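You operate a simulated robot arm through the tools that you are given. There is no shell and no other tool. Be economical: measure what you need, move in short steps, check, and stop when the job is done.

You run a simulated robot arm. Do the job below in one go: nothing can be reset, and whatever is moved stays where it is left.

## Task
Line up the 7.6 cm, 6.0 cm and 4.0 cm bottles in the green row and push its block tight.

The check looks at the end state, three seconds after you hand in, the way a careful person would. Anything else that was tipped, shoved, dropped, spilled or broken makes it a failure.

## Robot
A 7-joint arm with a vacuum gripper on a trunk, on a base that drives. Base frame: it is fixed to the floor where the robot stands at the start and does not move with it; the origin is under the middle of the robot, x ahead of it, y to its left, z up. Readings come in cm, rad, newtons and seconds.
With the tool pointing down near the work surface it reaches from about 10 to 60 cm from the robot's upright axis, wherever it stands. Its first joint turns from -1.204 to 3.002 rad. Payload 1.06 kg.
Tool frame: the origin (TCP) lies in the middle of the cups' lips, and z points out of the cups. The gripper has 1 cup of 2.4 cm across, covering 2.4 by 2.4 cm (tool x, y); the bellows give 0.8 cm. With the vacuum on, a cup seals on a smooth face that it is pressed against (1 to 4 N); it does not hold porous or soft things. The pull reaches 23 N.
Orientation is told as [roll, pitch, yaw] about the base's x, y, z axes, in that order, counted from this pose: with the cups facing straight down, the tool's x points along the base's -x, its y along +y and its z along -z.

## Interface
- The arm moves only by the tool send_rows. Its argument "motion" is a list of rows, each a list of 7 numbers: the shift along the tool's x, y, z in units of 50 mm (1.0 is 50 mm), then the turn, a rotation vector about the tool's x, y, z in units of 5 degrees (1.0 is 5 degrees), then the vacuum: 1 switches it on, -1 off. In form: [[x, y, z, ax, ay, az, vacuum], ...]. A call has 1 to 12 rows; each row shifts and turns the commanded pose from where the row before left it, along the tool's axes as they then stand. A call with a number of a shift or a turn outside -1 to 1 is refused whole. Each row takes 0.2 s and may step no farther than 5 cm and 0.15 rad from the row before; otherwise, or with a gripper value out of range, the whole call is refused. A pose out of reach is approached as far as the arm can. The call stops where the force on the tool passes 50 N (or 10 N more than at its start, if that is more) or the arm is blocked; 0.2 s more then pass. The pull builds up within a second once a cup has sealed. Time passes only in rows, and 0.2 s behind the last, so rows that do not move give it time. It gives the time, the measured TCP pose, the force on the tool (base axes) and the pull of the vacuum at its end, in the units of the frame above (readings bear some noise), with the torque about the TCP (base axes, N m) and any sound that the robot's microphone picked up.
- Cameras (640 x 400 px; columns grow to the right, rows downward): "scene" is now at [16.21, -0.79, 124.19]; the picture's right is [-0.09, -1.00, 0.00], its down [-0.54, 0.05, -0.84] and it looks along [0.83, -0.08, -0.55] (base axes); focal length 214 px, centre (320, 200). "wrist" rides on the gripper at [7.8, 1.9, -9.6] in the tool frame; the picture's right is [-0.24, 0.97, 0.00], its down [-0.71, -0.17, -0.68] and it looks along [-0.67, -0.16, 0.73] (tool axes); focal length 243 px, centre (320, 200). There is no depth. A picture from a camera that has moved, and an enlarged one, comes with that camera's place and axes in the base frame and with its lens.
- camera(camera): a new picture of that camera. No time passes.
- move_column(by): slides the trunk up (or, below 0, down) by that many cm; the arm and the scene camera ride with it, the base frame stays. It gives what a move gives, with no picture.
- roll_base(legs): drives the robot by 1 to 6 legs, each [ahead, left, turn to the left] in cm, cm and rad, along the robot's own axes; the way and the turn of a leg run together, so that a leg with both is an arc; at most 150 cm and 3.142 rad a leg. The arm and the cameras ride along, it lands a little off, and it stops where it bumps. It gives what a move gives.
- head_to(pan, tilt): turns the head with the scene camera to pan (to the left, within 1.396 rad either way) and tilt (down, from -0.506 to 1.204), counted from straight ahead of the robot. It gives what a move gives.
- close_up(camera, box): a new picture of the part [left, top, right, bottom] of that camera's present view, enlarged. No time passes.
- hand_in(): hands the job in; it is judged then, once.

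Work in short steps. Places have to be worked out from the pictures, the camera data and where the tool is seen: move nearer, look again, correct. Check each grasp and each placing, and mend what went wrong. You have 120 turns and 82 pictures in all, those below and enlarged ones among them. Switch the vacuum off and draw the arm clear of the work before you hand the job in, unless the task says otherwise; then end with one line.

The tools are called as a command line: name --pt "numbers of a row" for each row, then --argument value for the rest, lists and objects as JSON in quotes. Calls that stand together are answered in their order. send_rows: Moves the arm, as the interface text tells. Its arguments: {"type":"object","properties":{"motion":{"type":"array","items":{"type":"array","items":{"type":"number"}}}},"required":["motion"]} The other tools are called the same way: move_column (by) slides the trunk up or down; roll_base (legs) drives the base; head_to (pan, tilt) turns the head that bears the scene camera; camera (camera) takes a picture; close_up (camera, box) takes an enlarged picture of a part of a camera's view; hand_in () hands the job in.

At the start:

```text
clock: 0.0
tcp_pos: [32.66, 8.74, 115.58]
tcp_rot: [0.0, -0.001, -0.001]
contact_force: [-0.1, -0.3, -0.7]
ft_torque: [-0.04, -0.02, 0.04]
pull: 0.0
trunk travel left (down, up): [-40.0, 9.2]
robot x, y, heading: [0.01, 0.08, -0.005]
head pan, tilt: [-0.093, 0.579]
```

scene: 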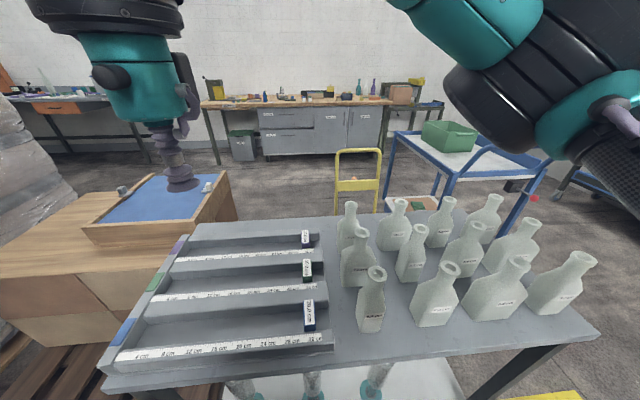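
wrist: 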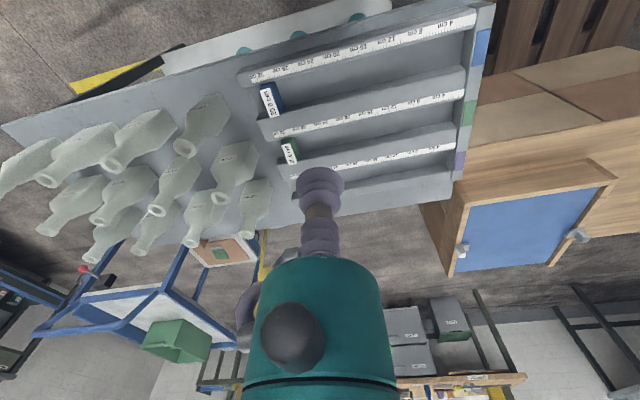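

The picture shows three ruled rows (purple, green, blue) with a labelled block each, and twelve labelled bottles to the right. I zoom in to read the labels and the rows.

close_up --camera "scene" --box '[330, 190, 470, 340]'

close_up --camera "scene" --box '[460, 190, 600, 330]'

close_up --camera "scene" --box '[100, 215, 340, 375]'

```text
2.67 times, centred on (400, 265) of scene
camera zoom: at [16.21, -0.79, 124.19], right [-0.09, -1.0, 0.0], down [-0.54, 0.05, -0.84], along [0.83, -0.08, -0.55], focal length 572 px, centre (107, 27)
```

zoom: 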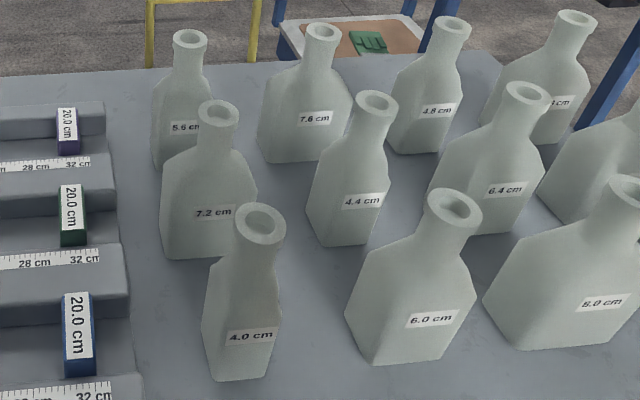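

```text
2.86 times, centred on (530, 260) of scene
camera zoom: at [16.21, -0.79, 124.19], right [-0.09, -1.0, 0.0], down [-0.54, 0.05, -0.84], along [0.83, -0.08, -0.55], focal length 613 px, centre (-280, 29)
```

zoom: 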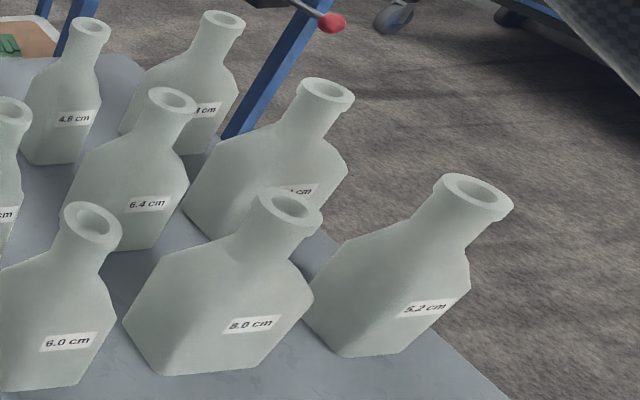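

```text
2.50 times, centred on (220, 295) of scene
camera zoom: at [16.21, -0.79, 124.19], right [-0.09, -1.0, 0.0], down [-0.54, 0.05, -0.84], along [0.83, -0.08, -0.55], focal length 536 px, centre (570, -38)
```

zoom: 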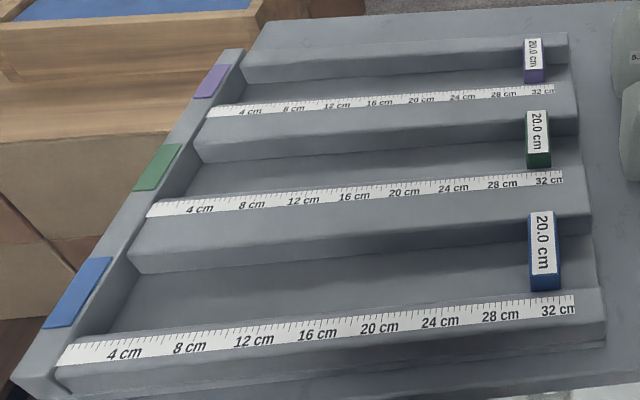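

The ruler spans give a rail top near z≈84. I judge the 4.0 bottle to be at about (37,-12), 6.0 at (37,-25) and 7.6 at (56,-24), with mouths near z≈96. I move the tool over the 4.0 bottle at a safe height and look with both cameras.

send_rows --pt "-0.2 -0.9 0 0 0 0 -1" --pt "-0.2 -0.9 0 0 0 0 -1" --pt "-0.2 -0.9 0 0 0 0 -1" --pt "-0.2 -0.9 0 0 0 0 -1" --pt "-0.16 -0.6 0.2 0 0 0 -1" --pt "0 0 0 0 0 0 -1"

camera --camera "wrist"

camera --camera "scene"

```text
clock: 1.4
tcp_pos: [37.42, -12.2, 114.55]
tcp_rot: [0.001, -0.001, 0.0]
contact_force: [-0.4, 0.0, -0.4]
ft_torque: [-0.05, -0.01, -0.01]
pull: 0.0
trunk travel left (down, up): [-40.0, 9.2]
robot x, y, heading: [-0.23, -0.04, 0.003]
head pan, tilt: [-0.093, 0.579]
```

```text
76 pictures are left
camera wrist: at [29.6, -10.19, 124.06], right [0.23, 0.97, 0.0], down [0.71, -0.17, 0.68], along [0.67, -0.16, -0.73], focal length 243 px, centre (320, 200)
```

wrist: 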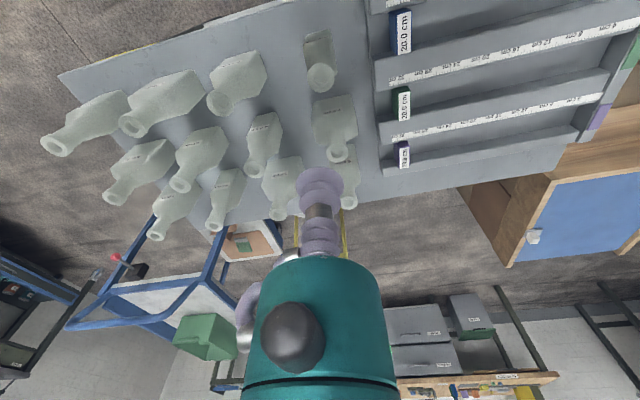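

```text
75 pictures are left
camera scene: at [16.21, -0.78, 124.2], right [-0.09, -1.0, 0.0], down [-0.54, 0.05, -0.84], along [0.83, -0.08, -0.55], focal length 214 px, centre (320, 200)
```

scene: 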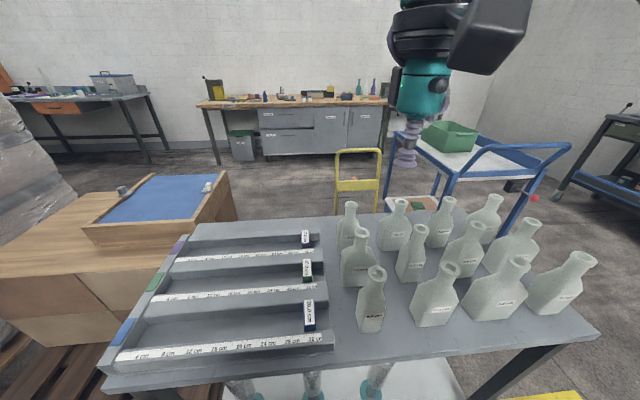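

The wrist camera sees the bottles from above. I enlarge that area to learn the shapes and headings.

close_up --camera "wrist" --box '[190, 20, 390, 220]'

close_up --camera "scene" --box '[320, 190, 470, 340]'

```text
2.00 times, centred on (290, 120) of wrist
camera zoom: at [29.6, -10.19, 124.06], right [0.23, 0.97, 0.0], down [0.71, -0.17, 0.68], along [0.67, -0.16, -0.73], focal length 485 px, centre (380, 360)
```

zoom: 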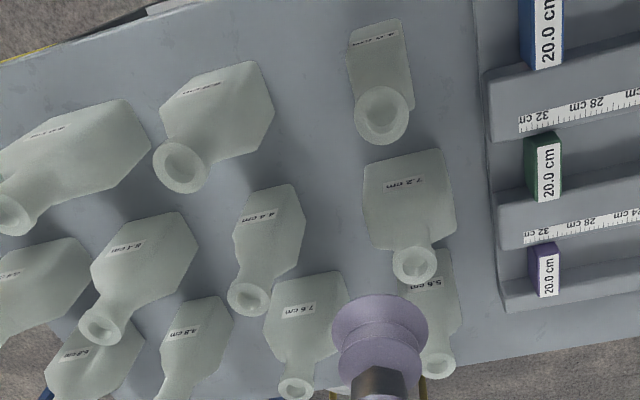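

```text
2.67 times, centred on (395, 265) of scene
camera zoom: at [16.21, -0.78, 124.2], right [-0.09, -1.0, 0.0], down [-0.54, 0.05, -0.84], along [0.83, -0.08, -0.55], focal length 572 px, centre (120, 27)
```

zoom: 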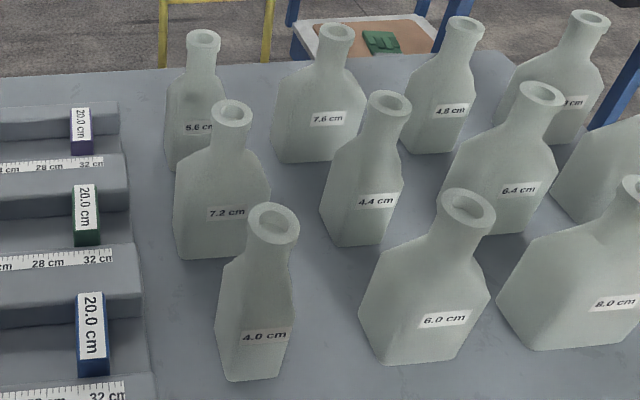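

By triangulation the 4.0 mouth is at about (38.1,-12.3,94.4). I lower the cup to just above it and look again.

send_rows --pt "-0.1 0 0.7 0 0 0 -1" --pt "0 0 0.8 0 0 0 -1" --pt "0 0 0.8 0 0 0 -1" --pt "0 0 0.7 0 0 0 -1" --pt "0 0 0.4 0 0 0 -1" --pt "0 0 0 0 0 0 -1"

close_up --camera "wrist" --box '[230, 60, 390, 220]'

close_up --camera "scene" --box '[330, 220, 430, 340]'

```text
clock: 2.8
tcp_pos: [37.76, -12.16, 97.67]
tcp_rot: [0.0, 0.0, -0.001]
contact_force: [0.8, 0.3, -0.1]
ft_torque: [0.01, -0.01, -0.04]
pull: 0.1
trunk travel left (down, up): [-40.0, 9.2]
robot x, y, heading: [0.11, -0.2, 0.001]
head pan, tilt: [-0.093, 0.579]
```

```text
2.50 times, centred on (310, 140) of wrist
camera zoom: at [30.13, -10.24, 107.07], right [0.24, 0.97, 0.0], down [0.71, -0.17, 0.68], along [0.67, -0.16, -0.73], focal length 606 px, centre (345, 350)
```

zoom: 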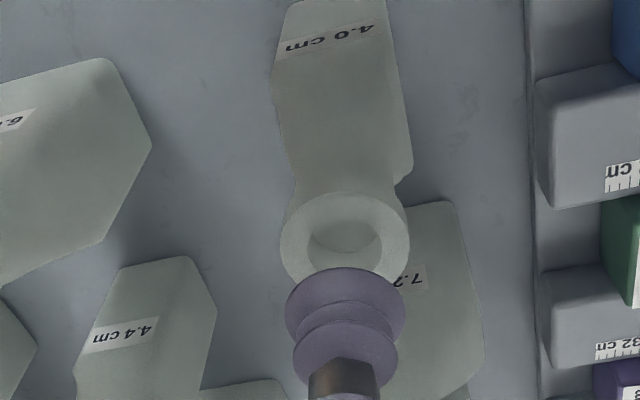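

```text
3.33 times, centred on (380, 280) of scene
camera zoom: at [16.21, -0.79, 124.2], right [-0.09, -1.0, 0.0], down [-0.54, 0.05, -0.84], along [0.83, -0.08, -0.55], focal length 715 px, centre (120, -67)
```

zoom: 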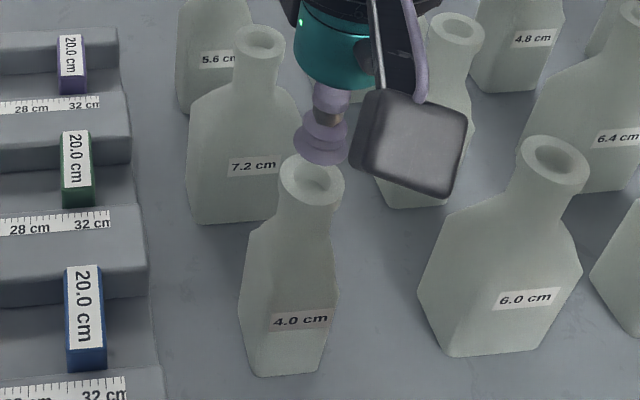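

The mouth ring is about 3.15 cm across with a 1.85 cm hole, so a centred cup could seal on it. I go on to about 1 cm above the rim, at (38.2,-12.25).

send_rows --pt "-0.09 -0.02 0.2 0 0 0 -1" --pt "0 0 0.2 0 0 0 -1" --pt "0 0 0 0 0 0 -1"

close_up --camera "wrist" --box '[270, 110, 370, 210]'

close_up --camera "scene" --box '[340, 240, 410, 310]'

```text
clock: 3.6
tcp_pos: [38.2, -12.28, 95.54]
tcp_rot: [0.001, 0.0, 0.001]
contact_force: [0.3, -0.2, 0.3]
ft_torque: [0.01, 0.02, 0.01]
pull: 0.2
trunk travel left (down, up): [-40.0, 9.2]
robot x, y, heading: [-0.0, -0.73, 0.001]
head pan, tilt: [-0.093, 0.579]
```

```text
4.00 times, centred on (320, 160) of wrist
camera zoom: at [30.58, -10.3, 105.08], right [0.23, 0.97, 0.0], down [0.71, -0.17, 0.68], along [0.67, -0.16, -0.73], focal length 970 px, centre (320, 360)
```

zoom: 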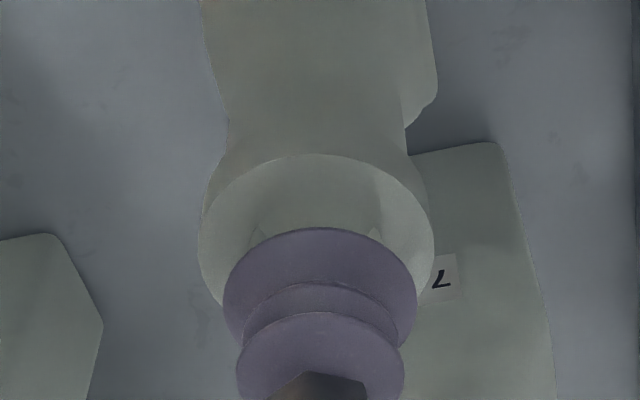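

```text
5.71 times, centred on (375, 275) of scene
camera zoom: at [16.21, -0.79, 124.2], right [-0.09, -1.0, 0.0], down [-0.54, 0.05, -0.84], along [0.83, -0.08, -0.55], focal length 1226 px, centre (6, -229)
```

zoom: 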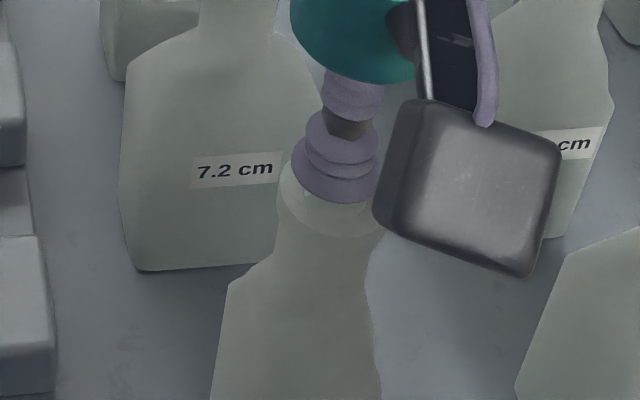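

The far and near rim edges put the mouth nearer to x≈37.7 with the rim at z≈95.1, so I shift back 0.5 cm and look again before touching.

send_rows --pt "0.1 0 0 0 0 0 -1" --pt "0 0 0 0 0 0 -1"

close_up --camera "wrist" --box '[280, 130, 360, 210]'

close_up --camera "scene" --box '[355, 250, 395, 290]'

```text
clock: 4.2
tcp_pos: [37.94, -12.37, 95.62]
tcp_rot: [0.0, 0.0, 0.0]
contact_force: [0.3, -0.3, 0.0]
ft_torque: [0.0, -0.02, 0.01]
pull: 0.0
trunk travel left (down, up): [-40.0, 9.2]
robot x, y, heading: [0.07, -0.08, 0.002]
head pan, tilt: [-0.093, 0.579]
```

```text
5.00 times, centred on (320, 170) of wrist
camera zoom: at [30.11, -10.3, 105.1], right [0.24, 0.97, 0.0], down [0.71, -0.17, 0.69], along [0.67, -0.16, -0.73], focal length 1213 px, centre (320, 350)
```

zoom: 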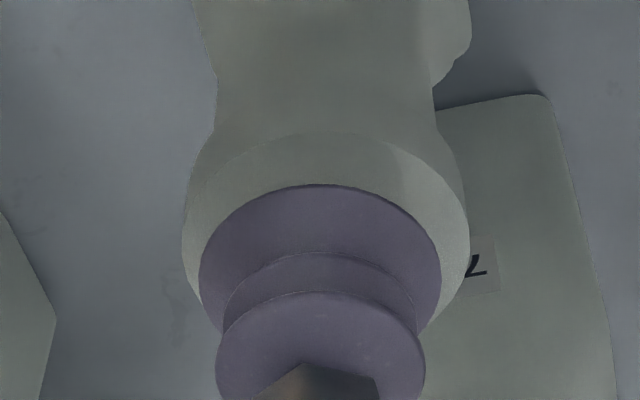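

```text
10.00 times, centred on (375, 270) of scene
camera zoom: at [16.21, -0.79, 124.19], right [-0.09, -1.0, 0.0], down [-0.55, 0.05, -0.84], along [0.83, -0.08, -0.55], focal length 2145 px, centre (-230, -500)
```

zoom: 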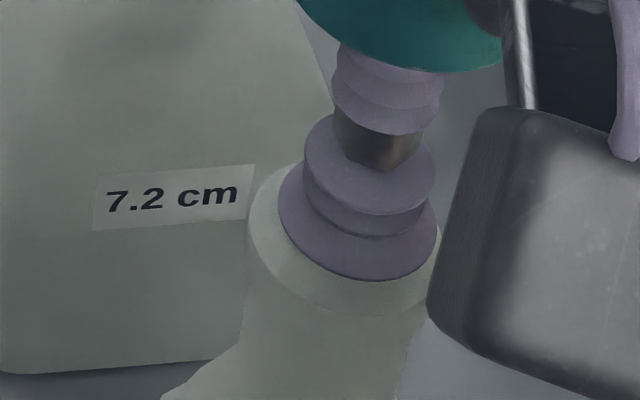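

Both views now agree that the cup is centred to about 0.1 cm with the rim roughly 0.45 cm below. I nudge +y by 0.1 and press down gently with the vacuum on.

send_rows --pt "0 0.02 0.04 0 0 0 1" --pt "0 0 0.04 0 0 0 1" --pt "0 0 0.04 0 0 0 1" --pt "0 0 0 0 0 0 1" --pt "0 0 0 0 0 0 1"

```text
clock: 5.4
tcp_pos: [37.72, -12.26, 95.13]
tcp_rot: [-0.001, -0.002, 0.0]
contact_force: [-0.5, -0.5, 2.9]
ft_torque: [-0.01, -0.01, 0.03]
pull: 23.3
trunk travel left (down, up): [-40.0, 9.2]
robot x, y, heading: [-0.38, -0.21, -0.001]
head pan, tilt: [-0.093, 0.579]
```

The cup sealed with a pull of 23 N. I lift the bottle straight up by 8 cm and look.

send_rows --pt "0 0 -0.1 0 0 0 1" --pt "0 0 -0.3 0 0 0 1" --pt "0 0 -0.4 0 0 0 1" --pt "0 0 -0.4 0 0 0 1" --pt "0 0 -0.4 0 0 0 1" --pt "0 0 0 0 0 0 1"

camera --camera "wrist"

camera --camera "scene"

```text
clock: 6.8
tcp_pos: [37.84, -12.27, 102.92]
tcp_rot: [0.0, 0.001, 0.002]
contact_force: [-0.2, -0.1, -2.0]
ft_torque: [0.03, -0.02, 0.03]
pull: 23.0
trunk travel left (down, up): [-40.0, 9.2]
robot x, y, heading: [-0.07, 0.06, 0.002]
head pan, tilt: [-0.093, 0.579]
```

```text
66 pictures are left
camera wrist: at [30.1, -10.18, 112.45], right [0.24, 0.97, 0.0], down [0.71, -0.17, 0.68], along [0.67, -0.16, -0.73], focal length 243 px, centre (320, 200)
```

wrist: 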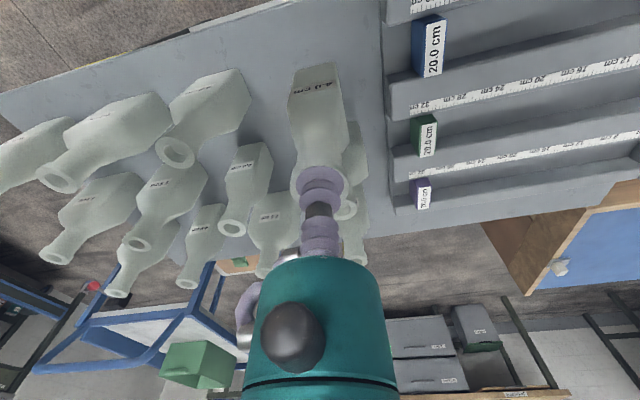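

```text
65 pictures are left
camera scene: at [16.23, -0.8, 124.19], right [-0.09, -1.0, 0.0], down [-0.55, 0.05, -0.84], along [0.83, -0.08, -0.55], focal length 214 px, centre (320, 200)
```

scene: 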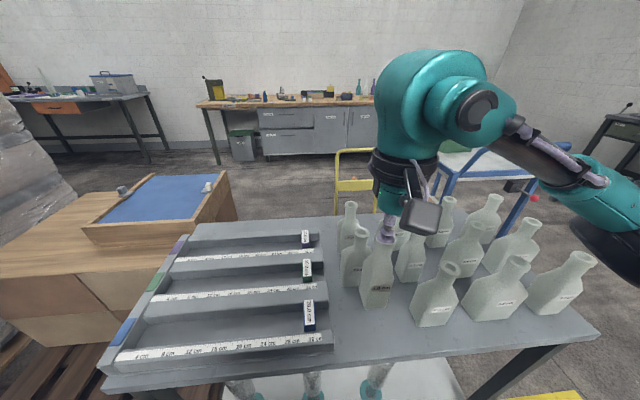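

The bottle weighs about 2 N and hangs straight. I enlarge the green row to measure the channel edges.

close_up --camera "wrist" --box '[380, 40, 540, 200]'

close_up --camera "wrist" --box '[270, 40, 370, 220]'

close_up --camera "scene" --box '[230, 230, 340, 310]'

```text
2.50 times, centred on (460, 120) of wrist
camera zoom: at [30.1, -10.18, 112.45], right [0.24, 0.97, 0.0], down [0.71, -0.17, 0.68], along [0.67, -0.16, -0.73], focal length 606 px, centre (-30, 400)
```

zoom: 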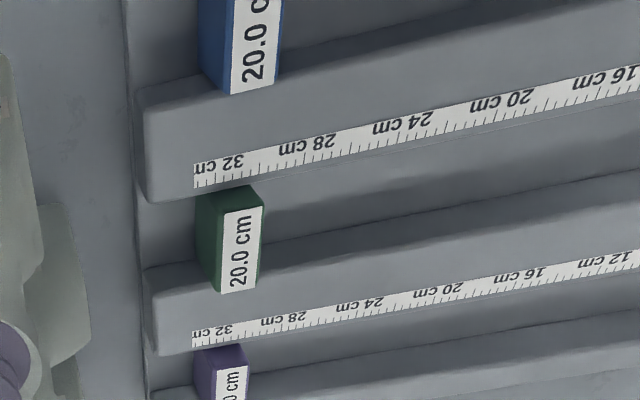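

```text
2.22 times, centred on (320, 130) of wrist
camera zoom: at [30.1, -10.18, 112.45], right [0.24, 0.97, 0.0], down [0.71, -0.17, 0.68], along [0.67, -0.16, -0.73], focal length 539 px, centre (320, 356)
```

zoom: 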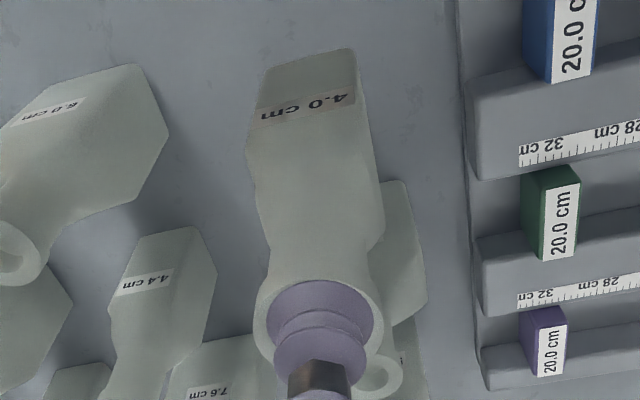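

```text
5.00 times, centred on (285, 270) of scene
camera zoom: at [16.23, -0.8, 124.19], right [-0.09, -1.0, 0.0], down [-0.55, 0.05, -0.84], along [0.83, -0.08, -0.55], focal length 1072 px, centre (495, -150)
```

zoom: 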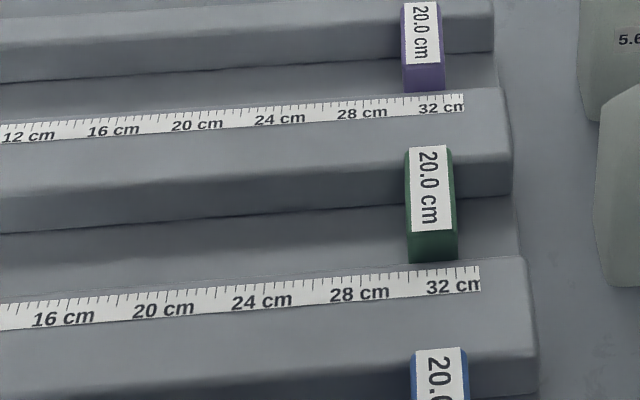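

The channel spans roughly x 45 to 51 and the bottle looks about 3° clockwise of the rows. I carry it at this height to above the channel near y≈11 with a small yaw fix, then look.

send_rows --pt "0 0.8 0 0 0 0 1" --pt "0 0.9 0 0 0 -0.3 1" --pt "0 0.9 0 0 0 -0.3 1" --pt "-0.7 0.7 0 0 0 0 1" --pt "-0.7 0.7 0 0 0 0 1" --pt "-0.62 0.65 0 0 0 0 1" --pt "0 0 0 0 0 0 1"

camera --camera "scene"

close_up --camera "wrist" --box '[230, 40, 410, 220]'

```text
clock: 8.4
tcp_pos: [47.41, 11.65, 102.97]
tcp_rot: [0.001, -0.002, 0.052]
contact_force: [0.2, -0.2, -2.4]
ft_torque: [-0.01, 0.01, 0.02]
pull: 23.1
trunk travel left (down, up): [-40.0, 9.2]
robot x, y, heading: [0.21, -0.13, 0.0]
head pan, tilt: [-0.093, 0.579]
```

```text
61 pictures are left
camera scene: at [16.22, -0.81, 124.19], right [-0.09, -1.0, 0.0], down [-0.55, 0.05, -0.84], along [0.83, -0.08, -0.55], focal length 214 px, centre (320, 200)
```

scene: 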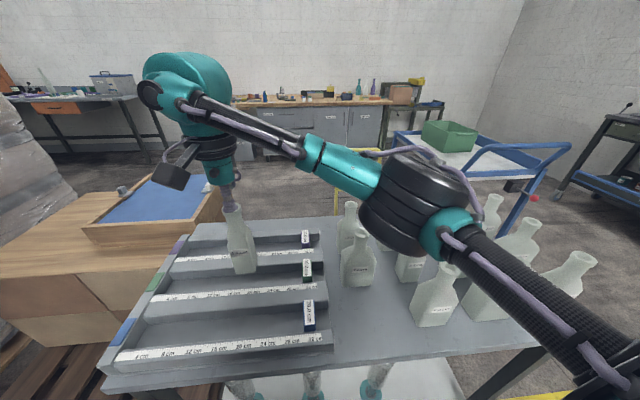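

```text
2.22 times, centred on (320, 130) of wrist
camera zoom: at [39.52, 13.2, 112.47], right [0.18, 0.98, 0.0], down [0.72, -0.13, 0.69], along [0.67, -0.13, -0.73], focal length 539 px, centre (320, 356)
```

zoom: 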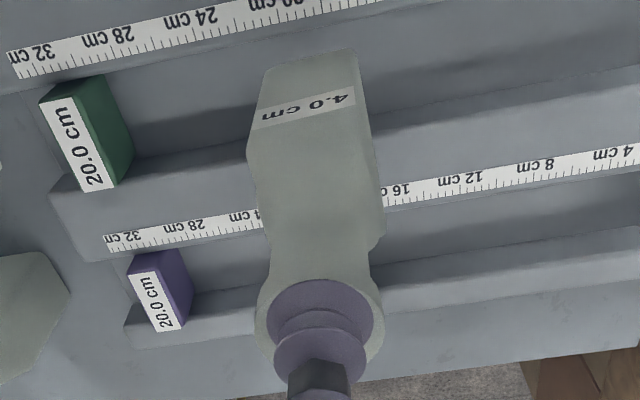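

Yaw now matches the rails, and the bottle is about 4.3 cm deep. I shift +x by 0.3 and lower the base to just above the rail tops, then check from both cameras.

send_rows --pt "-0.06 0 0.3 0 0 0 1" --pt "0 0 0.3 0 0 0 1" --pt "0 0 0.1 0 0 0 1" --pt "0 0 0 0 0 0 1"

close_up --camera "scene" --box '[180, 200, 320, 310]'

close_up --camera "wrist" --box '[230, 40, 410, 220]'

```text
clock: 9.4
tcp_pos: [47.49, 11.64, 99.45]
tcp_rot: [0.001, -0.002, 0.053]
contact_force: [-0.2, -0.2, -2.4]
ft_torque: [-0.02, 0.05, 0.0]
pull: 23.1
trunk travel left (down, up): [-40.0, 9.2]
robot x, y, heading: [0.11, -0.01, 0.002]
head pan, tilt: [-0.093, 0.579]
```

```text
3.64 times, centred on (250, 255) of scene
camera zoom: at [16.23, -0.79, 124.19], right [-0.09, -1.0, 0.0], down [-0.55, 0.05, -0.84], along [0.83, -0.08, -0.55], focal length 780 px, centre (574, 0)
```

zoom: 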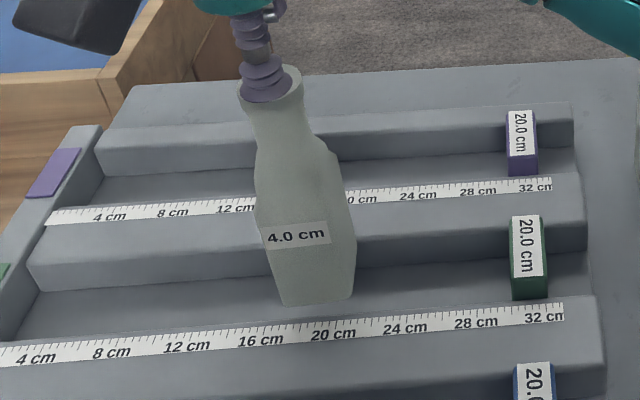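

```text
2.22 times, centred on (320, 130) of wrist
camera zoom: at [39.73, 13.19, 108.95], right [0.18, 0.98, 0.0], down [0.72, -0.13, 0.68], along [0.67, -0.13, -0.73], focal length 539 px, centre (320, 356)
```

zoom: 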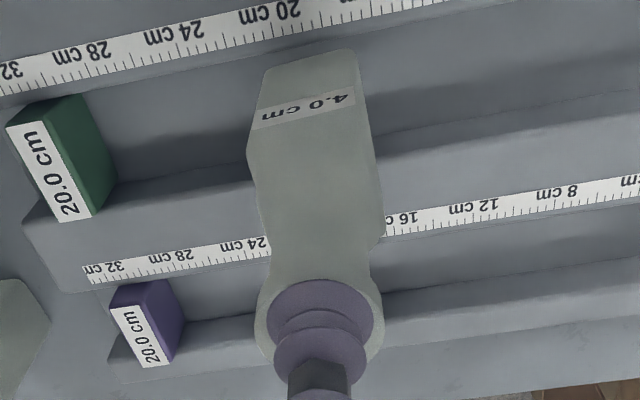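

The front edge is about level with the rail's edge, so I shift +x by 0.35 and lower 1.3 cm to feel whether it enters the channel.

send_rows --pt "-0.07 0 0 0 0 0 1" --pt "0 0 0.1 0 0 0 1" --pt "0 0 0.08 0 0 0 1" --pt "0 0 0.08 0 0 0 1" --pt "0 0 0 0 0 0 1"

close_up --camera "scene" --box '[180, 200, 320, 310]'

```text
clock: 10.6
tcp_pos: [48.06, 11.71, 98.13]
tcp_rot: [0.0, 0.0, 0.053]
contact_force: [-0.3, -0.2, -2.0]
ft_torque: [0.02, 0.02, -0.02]
pull: 22.8
trunk travel left (down, up): [-40.0, 9.2]
robot x, y, heading: [0.1, -0.07, -0.0]
head pan, tilt: [-0.093, 0.579]
```

```text
3.64 times, centred on (250, 255) of scene
camera zoom: at [16.23, -0.79, 124.19], right [-0.09, -1.0, 0.0], down [-0.55, 0.05, -0.84], along [0.83, -0.08, -0.55], focal length 780 px, centre (574, 0)
```

zoom: 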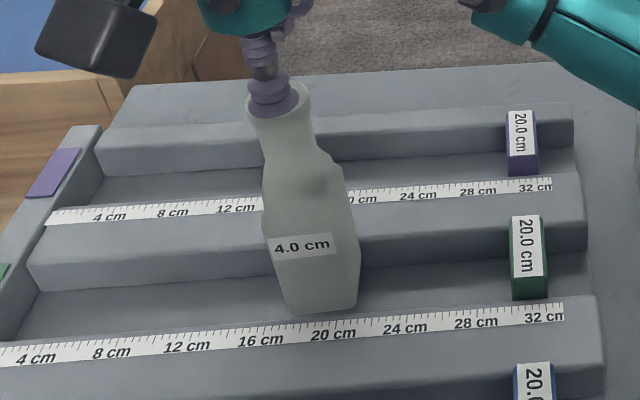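

No contact yet; the base is at the rail-top level with a small gap to the front rail. I lower another 1.2 cm in small steps.

send_rows --pt "0 0 0.08 0 0 0 1" --pt "0 0 0.08 0 0 0 1" --pt "0 0 0.08 0 0 0 1" --pt "0 0 0 0 0 0 1"

close_up --camera "scene" --box '[180, 200, 320, 310]'

```text
clock: 11.6
tcp_pos: [47.91, 11.51, 96.97]
tcp_rot: [0.0, 0.0, 0.053]
contact_force: [0.2, -0.8, -2.2]
ft_torque: [-0.02, -0.01, -0.01]
pull: 22.8
trunk travel left (down, up): [-40.0, 9.2]
robot x, y, heading: [-0.1, -0.29, 0.001]
head pan, tilt: [-0.093, 0.579]
```

```text
3.64 times, centred on (250, 255) of scene
camera zoom: at [16.23, -0.79, 124.19], right [-0.09, -1.0, 0.0], down [-0.55, 0.05, -0.84], along [0.83, -0.08, -0.55], focal length 780 px, centre (574, 0)
```

zoom: 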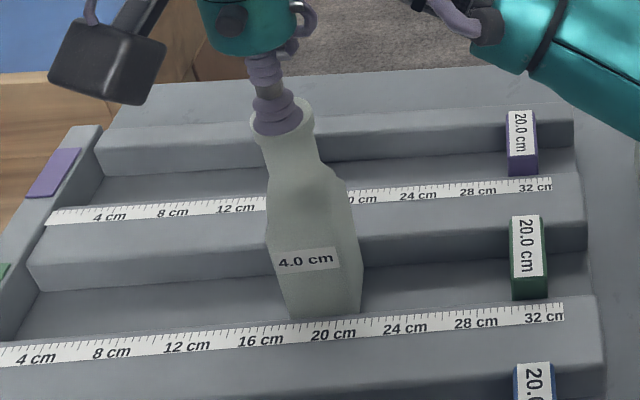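

The base has now gone behind the front rail, so it is in the channel. I keep lowering to the floor.

send_rows --pt "0 0 0.08 0 0 0 1" --pt "0 0 0.08 0 0 0 1" --pt "0 0 0.06 0 0 0 1" --pt "0 0 0 0 0 0 1"

```text
clock: 12.6
tcp_pos: [47.87, 11.69, 96.01]
tcp_rot: [0.001, -0.005, 0.052]
contact_force: [1.1, 0.5, 16.5]
ft_torque: [0.0, 0.02, 0.0]
pull: 22.9
trunk travel left (down, up): [-40.0, 9.2]
robot x, y, heading: [0.17, -0.08, -0.003]
head pan, tilt: [-0.093, 0.579]
```

It met a firm floor at TCP z≈96.0. I ease off 0.1 cm, then check from both cameras that it stands in the channel before releasing.

send_rows --pt "0 0 -0.02 0 0 0 1" --pt "0 0 0 0 0 0 1"

close_up --camera "scene" --box '[200, 220, 290, 300]'

close_up --camera "wrist" --box '[230, 40, 410, 220]'

```text
clock: 13.2
tcp_pos: [47.87, 11.65, 95.84]
tcp_rot: [-0.001, 0.0, 0.053]
contact_force: [1.4, 0.7, 7.2]
ft_torque: [0.05, -0.03, 0.0]
pull: 23.1
trunk travel left (down, up): [-40.0, 9.2]
robot x, y, heading: [0.34, 0.05, -0.0]
head pan, tilt: [-0.093, 0.579]
```

```text
5.00 times, centred on (245, 260) of scene
camera zoom: at [16.18, -0.79, 124.19], right [-0.09, -1.0, 0.0], down [-0.54, 0.05, -0.84], along [0.83, -0.08, -0.55], focal length 1072 px, centre (695, -100)
```

zoom: 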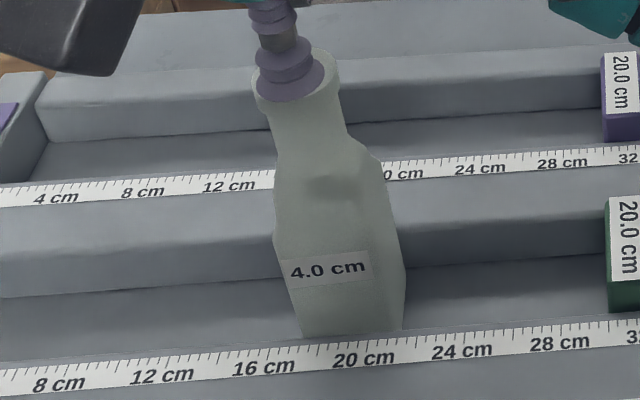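

```text
2.22 times, centred on (320, 130) of wrist
camera zoom: at [40.04, 13.23, 105.4], right [0.18, 0.98, 0.0], down [0.72, -0.13, 0.68], along [0.67, -0.13, -0.73], focal length 539 px, centre (320, 356)
```

zoom: 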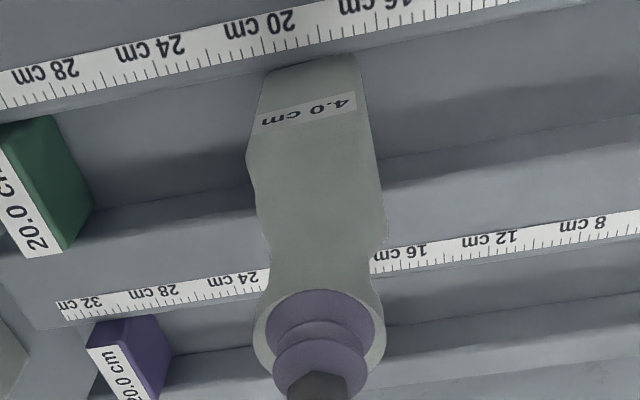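

It stands squarely at about the 17–21 cm marks with small gaps front and back. I release and lift off gently.

send_rows --pt "0 0 0 0 0 0 -1" --pt "0 0 0 0 0 0 -1" --pt "0 0 0 0 0 0 -1" --pt "0 0 -0.1 0 0 0 -1" --pt "0 0 -0.2 0 0 0 -1" --pt "0 0 -0.8 0 0 0 -1" --pt "0 0 -0.8 0 0 0 -1"

close_up --camera "scene" --box '[180, 200, 320, 310]'

```text
clock: 14.8
tcp_pos: [47.91, 11.79, 105.54]
tcp_rot: [0.0, 0.001, 0.054]
contact_force: [0.4, 0.0, 0.4]
ft_torque: [0.01, -0.01, -0.04]
pull: 0.1
trunk travel left (down, up): [-40.0, 9.2]
robot x, y, heading: [-0.2, -0.19, -0.0]
head pan, tilt: [-0.093, 0.579]
```

```text
3.64 times, centred on (250, 255) of scene
camera zoom: at [16.19, -0.79, 124.2], right [-0.09, -1.0, 0.0], down [-0.54, 0.05, -0.84], along [0.83, -0.08, -0.55], focal length 780 px, centre (574, 0)
```

zoom: 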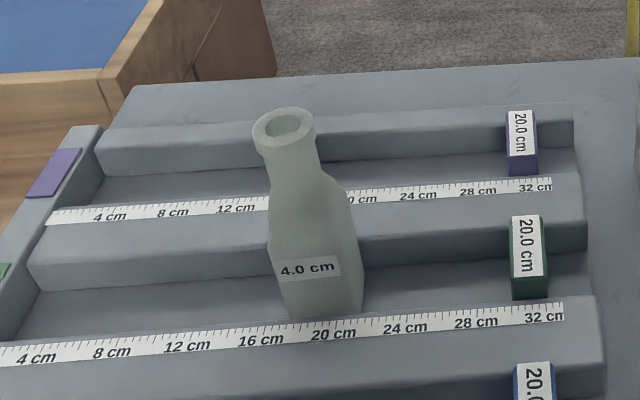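

The 4.0 bottle stands well in the green row. The 7.6 mouth is at about (57.5,-24.6), which is 62 cm from the axis, so I raise the arm and drive the base 20 cm to the right.

send_rows --pt "0 0 -0.6 0 0 0.3 -1" --pt "0 0 -0.6 0 0 0.3 -1" --pt "0 0 0 0 0 0 -1"

roll_base --legs '[[0, -20, 0]]'

camera --camera "scene"

```text
clock: 15.6
tcp_pos: [47.89, 11.75, 111.55]
tcp_rot: [-0.002, 0.001, -0.002]
contact_force: [0.5, -0.5, 0.1]
ft_torque: [0.01, -0.01, -0.03]
pull: 0.0
trunk travel left (down, up): [-40.0, 9.2]
robot x, y, heading: [-0.18, -0.14, -0.002]
head pan, tilt: [-0.093, 0.579]
```

```text
clock: 18.0
tcp_pos: [47.97, -8.12, 111.54]
tcp_rot: [-0.001, 0.001, 0.001]
contact_force: [-0.6, -0.8, -0.1]
ft_torque: [-0.01, 0.0, -0.01]
pull: 0.1
trunk travel left (down, up): [-40.0, 9.2]
robot x, y, heading: [-0.28, -20.06, 0.0]
head pan, tilt: [-0.093, 0.579]
```

```text
52 pictures are left
camera scene: at [16.22, -20.67, 124.19], right [-0.09, -1.0, 0.0], down [-0.55, 0.05, -0.84], along [0.83, -0.08, -0.55], focal length 214 px, centre (320, 200)
```

scene: 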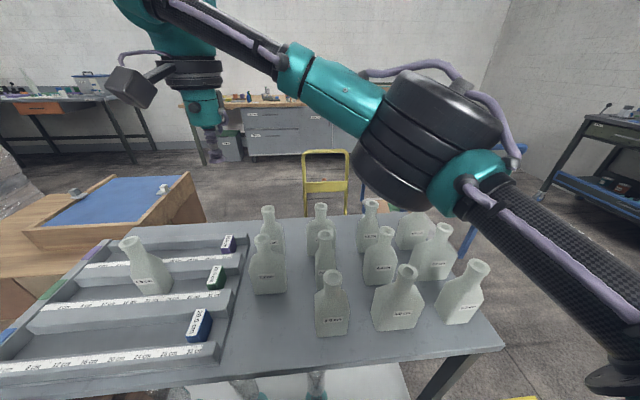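

The drive landed well and the 7.6 mouth is now almost straight ahead, near (57.2,-24.6). I move the tool above it and look.

send_rows --pt "-0.46 -0.82 0 0 0 0 -1" --pt "-0.46 -0.82 0 0 0 0 -1" --pt "-0.46 -0.82 0 0 0 0 -1" --pt "-0.46 -0.82 0 0 0 0 -1" --pt "0 0 0.8 0 0 0 -1" --pt "0 0 0.8 0 0 0 -1" --pt "0 0 0.6 0 0 0 -1" --pt "0 0 0 0 0 0 -1"

close_up --camera "wrist" --box '[240, 80, 400, 220]'

close_up --camera "scene" --box '[280, 180, 360, 260]'

```text
clock: 19.8
tcp_pos: [57.02, -24.49, 100.52]
tcp_rot: [0.0, -0.001, 0.0]
contact_force: [0.4, -0.2, 0.2]
ft_torque: [-0.01, 0.04, -0.01]
pull: 0.1
trunk travel left (down, up): [-40.0, 9.2]
robot x, y, heading: [-0.09, -19.96, -0.0]
head pan, tilt: [-0.093, 0.579]
```

```text
2.86 times, centred on (320, 150) of wrist
camera zoom: at [49.26, -22.55, 110.0], right [0.23, 0.97, 0.0], down [0.71, -0.17, 0.69], along [0.67, -0.16, -0.73], focal length 693 px, centre (320, 343)
```

zoom: 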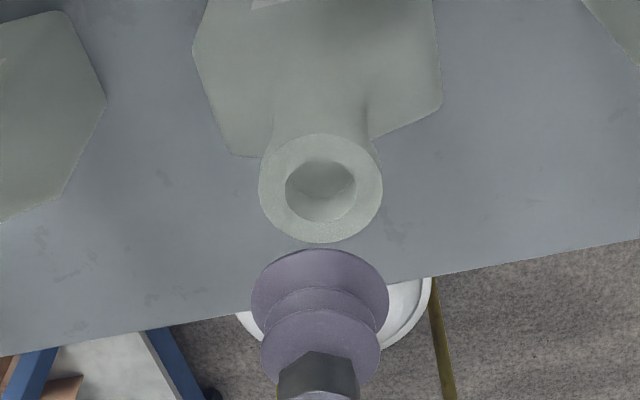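

```text
5.00 times, centred on (320, 220) of scene
camera zoom: at [16.22, -20.65, 124.2], right [-0.09, -1.0, 0.0], down [-0.54, 0.05, -0.84], along [0.83, -0.08, -0.55], focal length 1072 px, centre (320, 100)
```

zoom: 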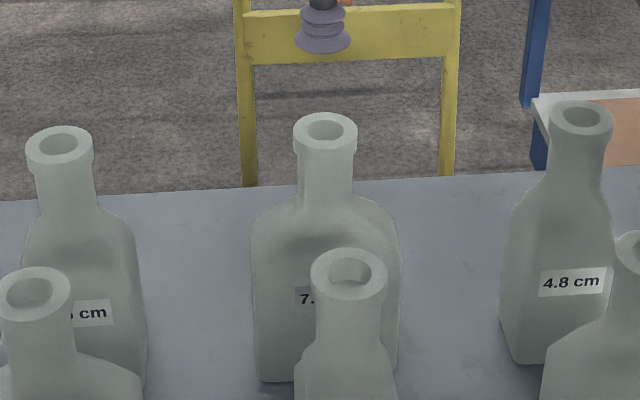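

The mouth is at about (57.9,-24.8). I shift there, come down to about 1 cm above the rim, and check.

send_rows --pt "-0.16 -0.06 0.3 0 0 0 -1" --pt "0 0 0.55 0 0 0 -1" --pt "0 0 0 0 0 0 -1"

close_up --camera "wrist" --box '[280, 130, 360, 210]'

close_up --camera "scene" --box '[300, 190, 340, 230]'

```text
clock: 20.6
tcp_pos: [57.82, -24.9, 96.25]
tcp_rot: [0.0, -0.002, 0.001]
contact_force: [1.1, 0.8, -0.7]
ft_torque: [0.02, -0.01, -0.01]
pull: 0.0
trunk travel left (down, up): [-40.0, 9.2]
robot x, y, heading: [-0.0, -20.04, -0.0]
head pan, tilt: [-0.093, 0.579]
```

```text
5.00 times, centred on (320, 170) of wrist
camera zoom: at [50.1, -22.8, 105.74], right [0.23, 0.97, 0.0], down [0.71, -0.17, 0.69], along [0.67, -0.16, -0.73], focal length 1213 px, centre (320, 350)
```

zoom: 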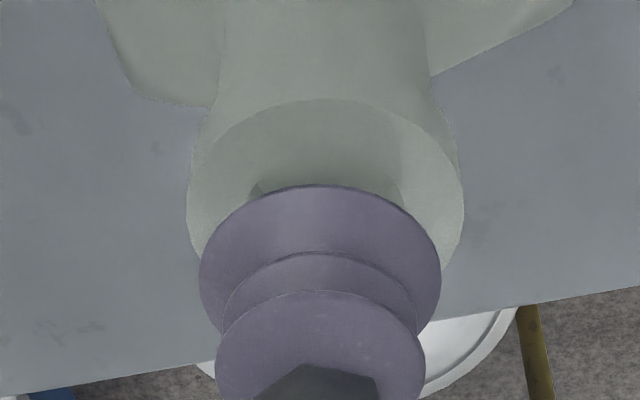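

```text
10.00 times, centred on (320, 210) of scene
camera zoom: at [16.22, -20.65, 124.2], right [-0.09, -1.0, 0.0], down [-0.55, 0.05, -0.84], along [0.83, -0.08, -0.55], focal length 2145 px, centre (320, 100)
```

zoom: 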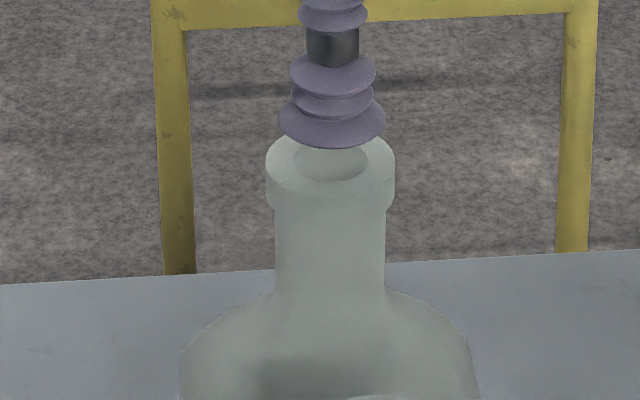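

The cup looks centred across. I come down 0.65 cm, to the same height at which I checked the first bottle, to compare the rim gaps.

send_rows --pt "0 0.01 0.13 0 0 0 -1" --pt "0 0 0 0 0 0 -1"

close_up --camera "wrist" --box '[280, 130, 360, 210]'

close_up --camera "scene" --box '[300, 190, 340, 230]'

```text
clock: 21.2
tcp_pos: [57.89, -24.68, 95.66]
tcp_rot: [-0.001, 0.0, -0.001]
contact_force: [0.1, 0.1, 0.2]
ft_torque: [-0.01, 0.0, 0.0]
pull: 0.0
trunk travel left (down, up): [-40.0, 9.2]
robot x, y, heading: [-0.1, -19.76, -0.001]
head pan, tilt: [-0.093, 0.579]
```

```text
5.00 times, centred on (320, 170) of wrist
camera zoom: at [50.11, -22.72, 105.13], right [0.23, 0.97, 0.0], down [0.71, -0.17, 0.69], along [0.67, -0.16, -0.73], focal length 1213 px, centre (320, 350)
```

zoom: 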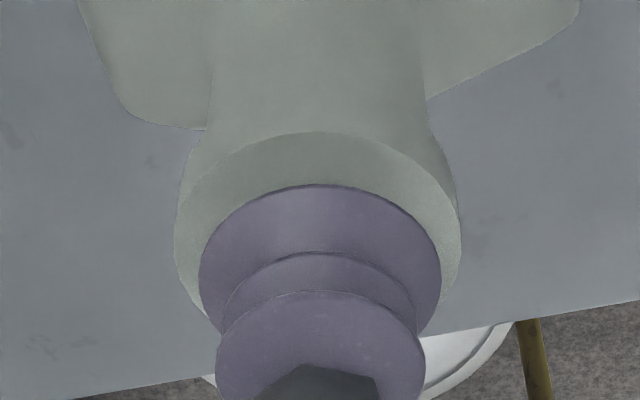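

```text
10.00 times, centred on (320, 210) of scene
camera zoom: at [16.22, -20.65, 124.2], right [-0.09, -1.0, 0.0], down [-0.55, 0.05, -0.84], along [0.83, -0.08, -0.55], focal length 2145 px, centre (320, 100)
```

zoom: 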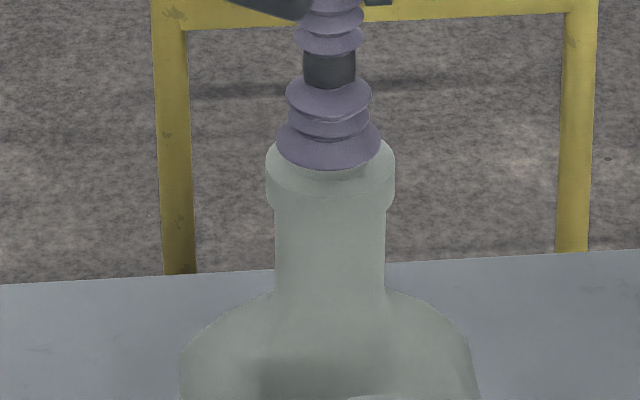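

The picture is the same as for the first bottle just before sealing. I press down gently with the vacuum on.

send_rows --pt "0 0 0.04 0 0 0 1" --pt "0 0 0.04 0 0 0 1" --pt "0 0 0.04 0 0 0 1" --pt "0 0 0 0 0 0 1" --pt "0 0 0 0 0 0 1"

```text
clock: 22.4
tcp_pos: [57.93, -24.74, 95.02]
tcp_rot: [0.001, -0.004, 0.002]
contact_force: [-0.7, 1.4, 3.7]
ft_torque: [-0.01, 0.01, -0.04]
pull: 22.8
trunk travel left (down, up): [-40.0, 9.2]
robot x, y, heading: [0.04, -19.55, 0.003]
head pan, tilt: [-0.093, 0.579]
```

It sealed. I lift 18.5 cm straight up, so that its base clears the other mouths, and check.

send_rows --pt "0 0 -0.1 0 0 0 1" --pt "0 0 -0.4 0 0 0 1" --pt "0 0 -0.6 0 0 0 1" --pt "0 0 -0.6 0 0 0 1" --pt "0 0 -0.7 0 0 0 1" --pt "0 0 -0.7 0 0 0 1" --pt "0 0 -0.6 0 0 0 1" --pt "0 0 0 0 0 0 1"

close_up --camera "wrist" --box '[210, 20, 430, 220]'

camera --camera "scene"

```text
clock: 24.2
tcp_pos: [57.83, -24.73, 113.5]
tcp_rot: [-0.001, 0.0, 0.002]
contact_force: [-0.1, -0.4, -2.7]
ft_torque: [0.05, 0.04, 0.01]
pull: 23.4
trunk travel left (down, up): [-40.0, 9.2]
robot x, y, heading: [0.32, -20.12, -0.002]
head pan, tilt: [-0.093, 0.579]
```

```text
2.00 times, centred on (320, 120) of wrist
camera zoom: at [50.1, -22.79, 122.92], right [0.23, 0.97, 0.0], down [0.71, -0.17, 0.68], along [0.67, -0.16, -0.73], focal length 485 px, centre (320, 360)
```

zoom: 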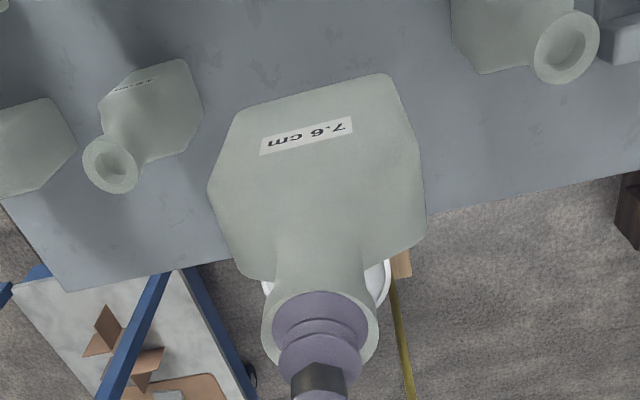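

```text
44 pictures are left
camera scene: at [16.26, -20.66, 124.18], right [-0.09, -1.0, 0.0], down [-0.55, 0.05, -0.84], along [0.83, -0.08, -0.55], focal length 214 px, centre (320, 200)
```

scene: 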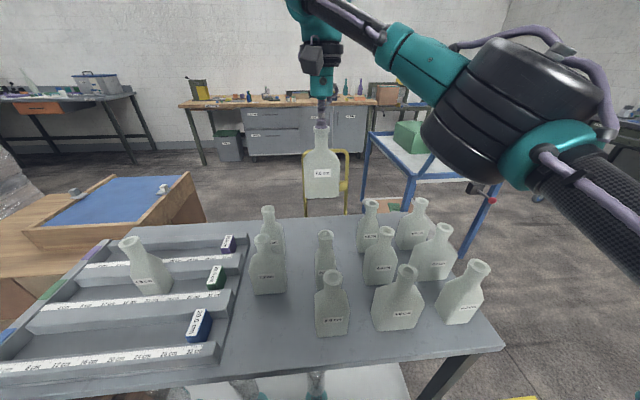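

The 7.6 bottle hangs clear and nearly square. I draw it in over the others at z≈114.5 and drive the base back 20 cm to the left.

send_rows --pt "0 0 -0.2 0 0 -0.15 1" --pt "0.64 0.8 0 0 0 0 1" --pt "0.64 0.8 0 0 0 0 1" --pt "0.64 0.8 0 0 0 0 1" --pt "0.64 0.8 0 0 0 0 1" --pt "0 0 0 0 0 0 1"

roll_base --legs '[[0, 20, 0]]'

```text
refused: row 2 steps farther than a row can; nothing moved
```

```text
clock: 26.6
tcp_pos: [57.84, -4.46, 113.44]
tcp_rot: [-0.001, 0.001, 0.002]
contact_force: [-0.4, 0.4, -3.3]
ft_torque: [0.01, 0.0, 0.01]
pull: 23.1
trunk travel left (down, up): [-40.0, 9.2]
robot x, y, heading: [-0.47, 0.32, 0.002]
head pan, tilt: [-0.093, 0.579]
```

The row was refused for length, but the drive carried the bottle safely over the others. I now move it to above the left end of the green row at about (47.9,25.8) and look.

send_rows --pt "0.28 0.86 0 0 0 -0.15 1" --pt "0.28 0.86 0 0 0 0 1" --pt "0.28 0.86 0 0 0 0 1" --pt "0.28 0.86 0 0 0 0 1" --pt "0.28 0.86 0 0 0 0 1" --pt "0.28 0.86 0 0 0 0 1" --pt "0.3 0.89 0 0 0 0 1" --pt "0 0 0.8 0 0 0 1" --pt "0 0 0.8 0 0 0 1" --pt "0 0 0.5 0 0 0 1" --pt "0 0 0 0 0 0 1"

camera --camera "wrist"

close_up --camera "scene" --box '[130, 180, 290, 310]'

```text
clock: 28.4
tcp_pos: [49.24, 15.16, 110.32]
tcp_rot: [0.01, -0.023, 0.018]
contact_force: [-0.7, 2.7, 22.4]
ft_torque: [-0.22, 0.16, -0.04]
pull: 23.0
out of reach, approached as far as the arm can: row 4, 5, 6, 7
trunk travel left (down, up): [-40.0, 9.2]
robot x, y, heading: [-0.11, 0.67, 0.001]
head pan, tilt: [-0.093, 0.579]
stopped in row 9: the force on the tool passed its limit at 82 N (the readings are from after the stop); the commanded pose is now the measured one
```

```text
43 pictures are left
camera wrist: at [41.31, 16.95, 119.61], right [0.22, 0.98, 0.02], down [0.7, -0.17, 0.7], along [0.68, -0.14, -0.72], focal length 243 px, centre (320, 200)
```

wrist: 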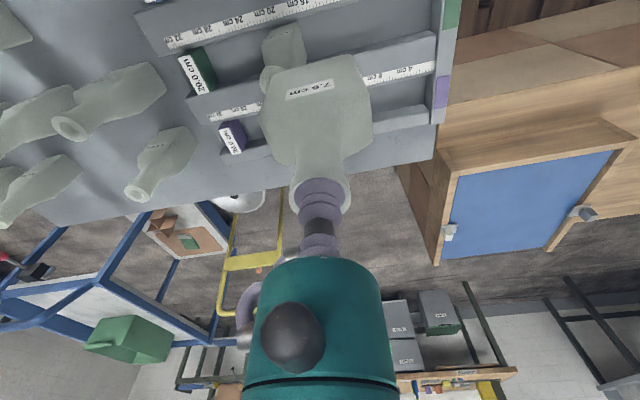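

```text
3.08 times, centred on (210, 245) of scene
camera zoom: at [16.05, -0.39, 124.24], right [-0.09, -1.0, 0.0], down [-0.54, 0.05, -0.84], along [0.83, -0.07, -0.55], focal length 660 px, centre (658, 62)
```

zoom: 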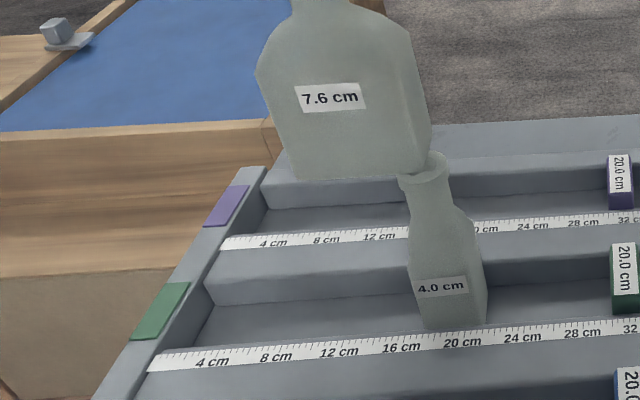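

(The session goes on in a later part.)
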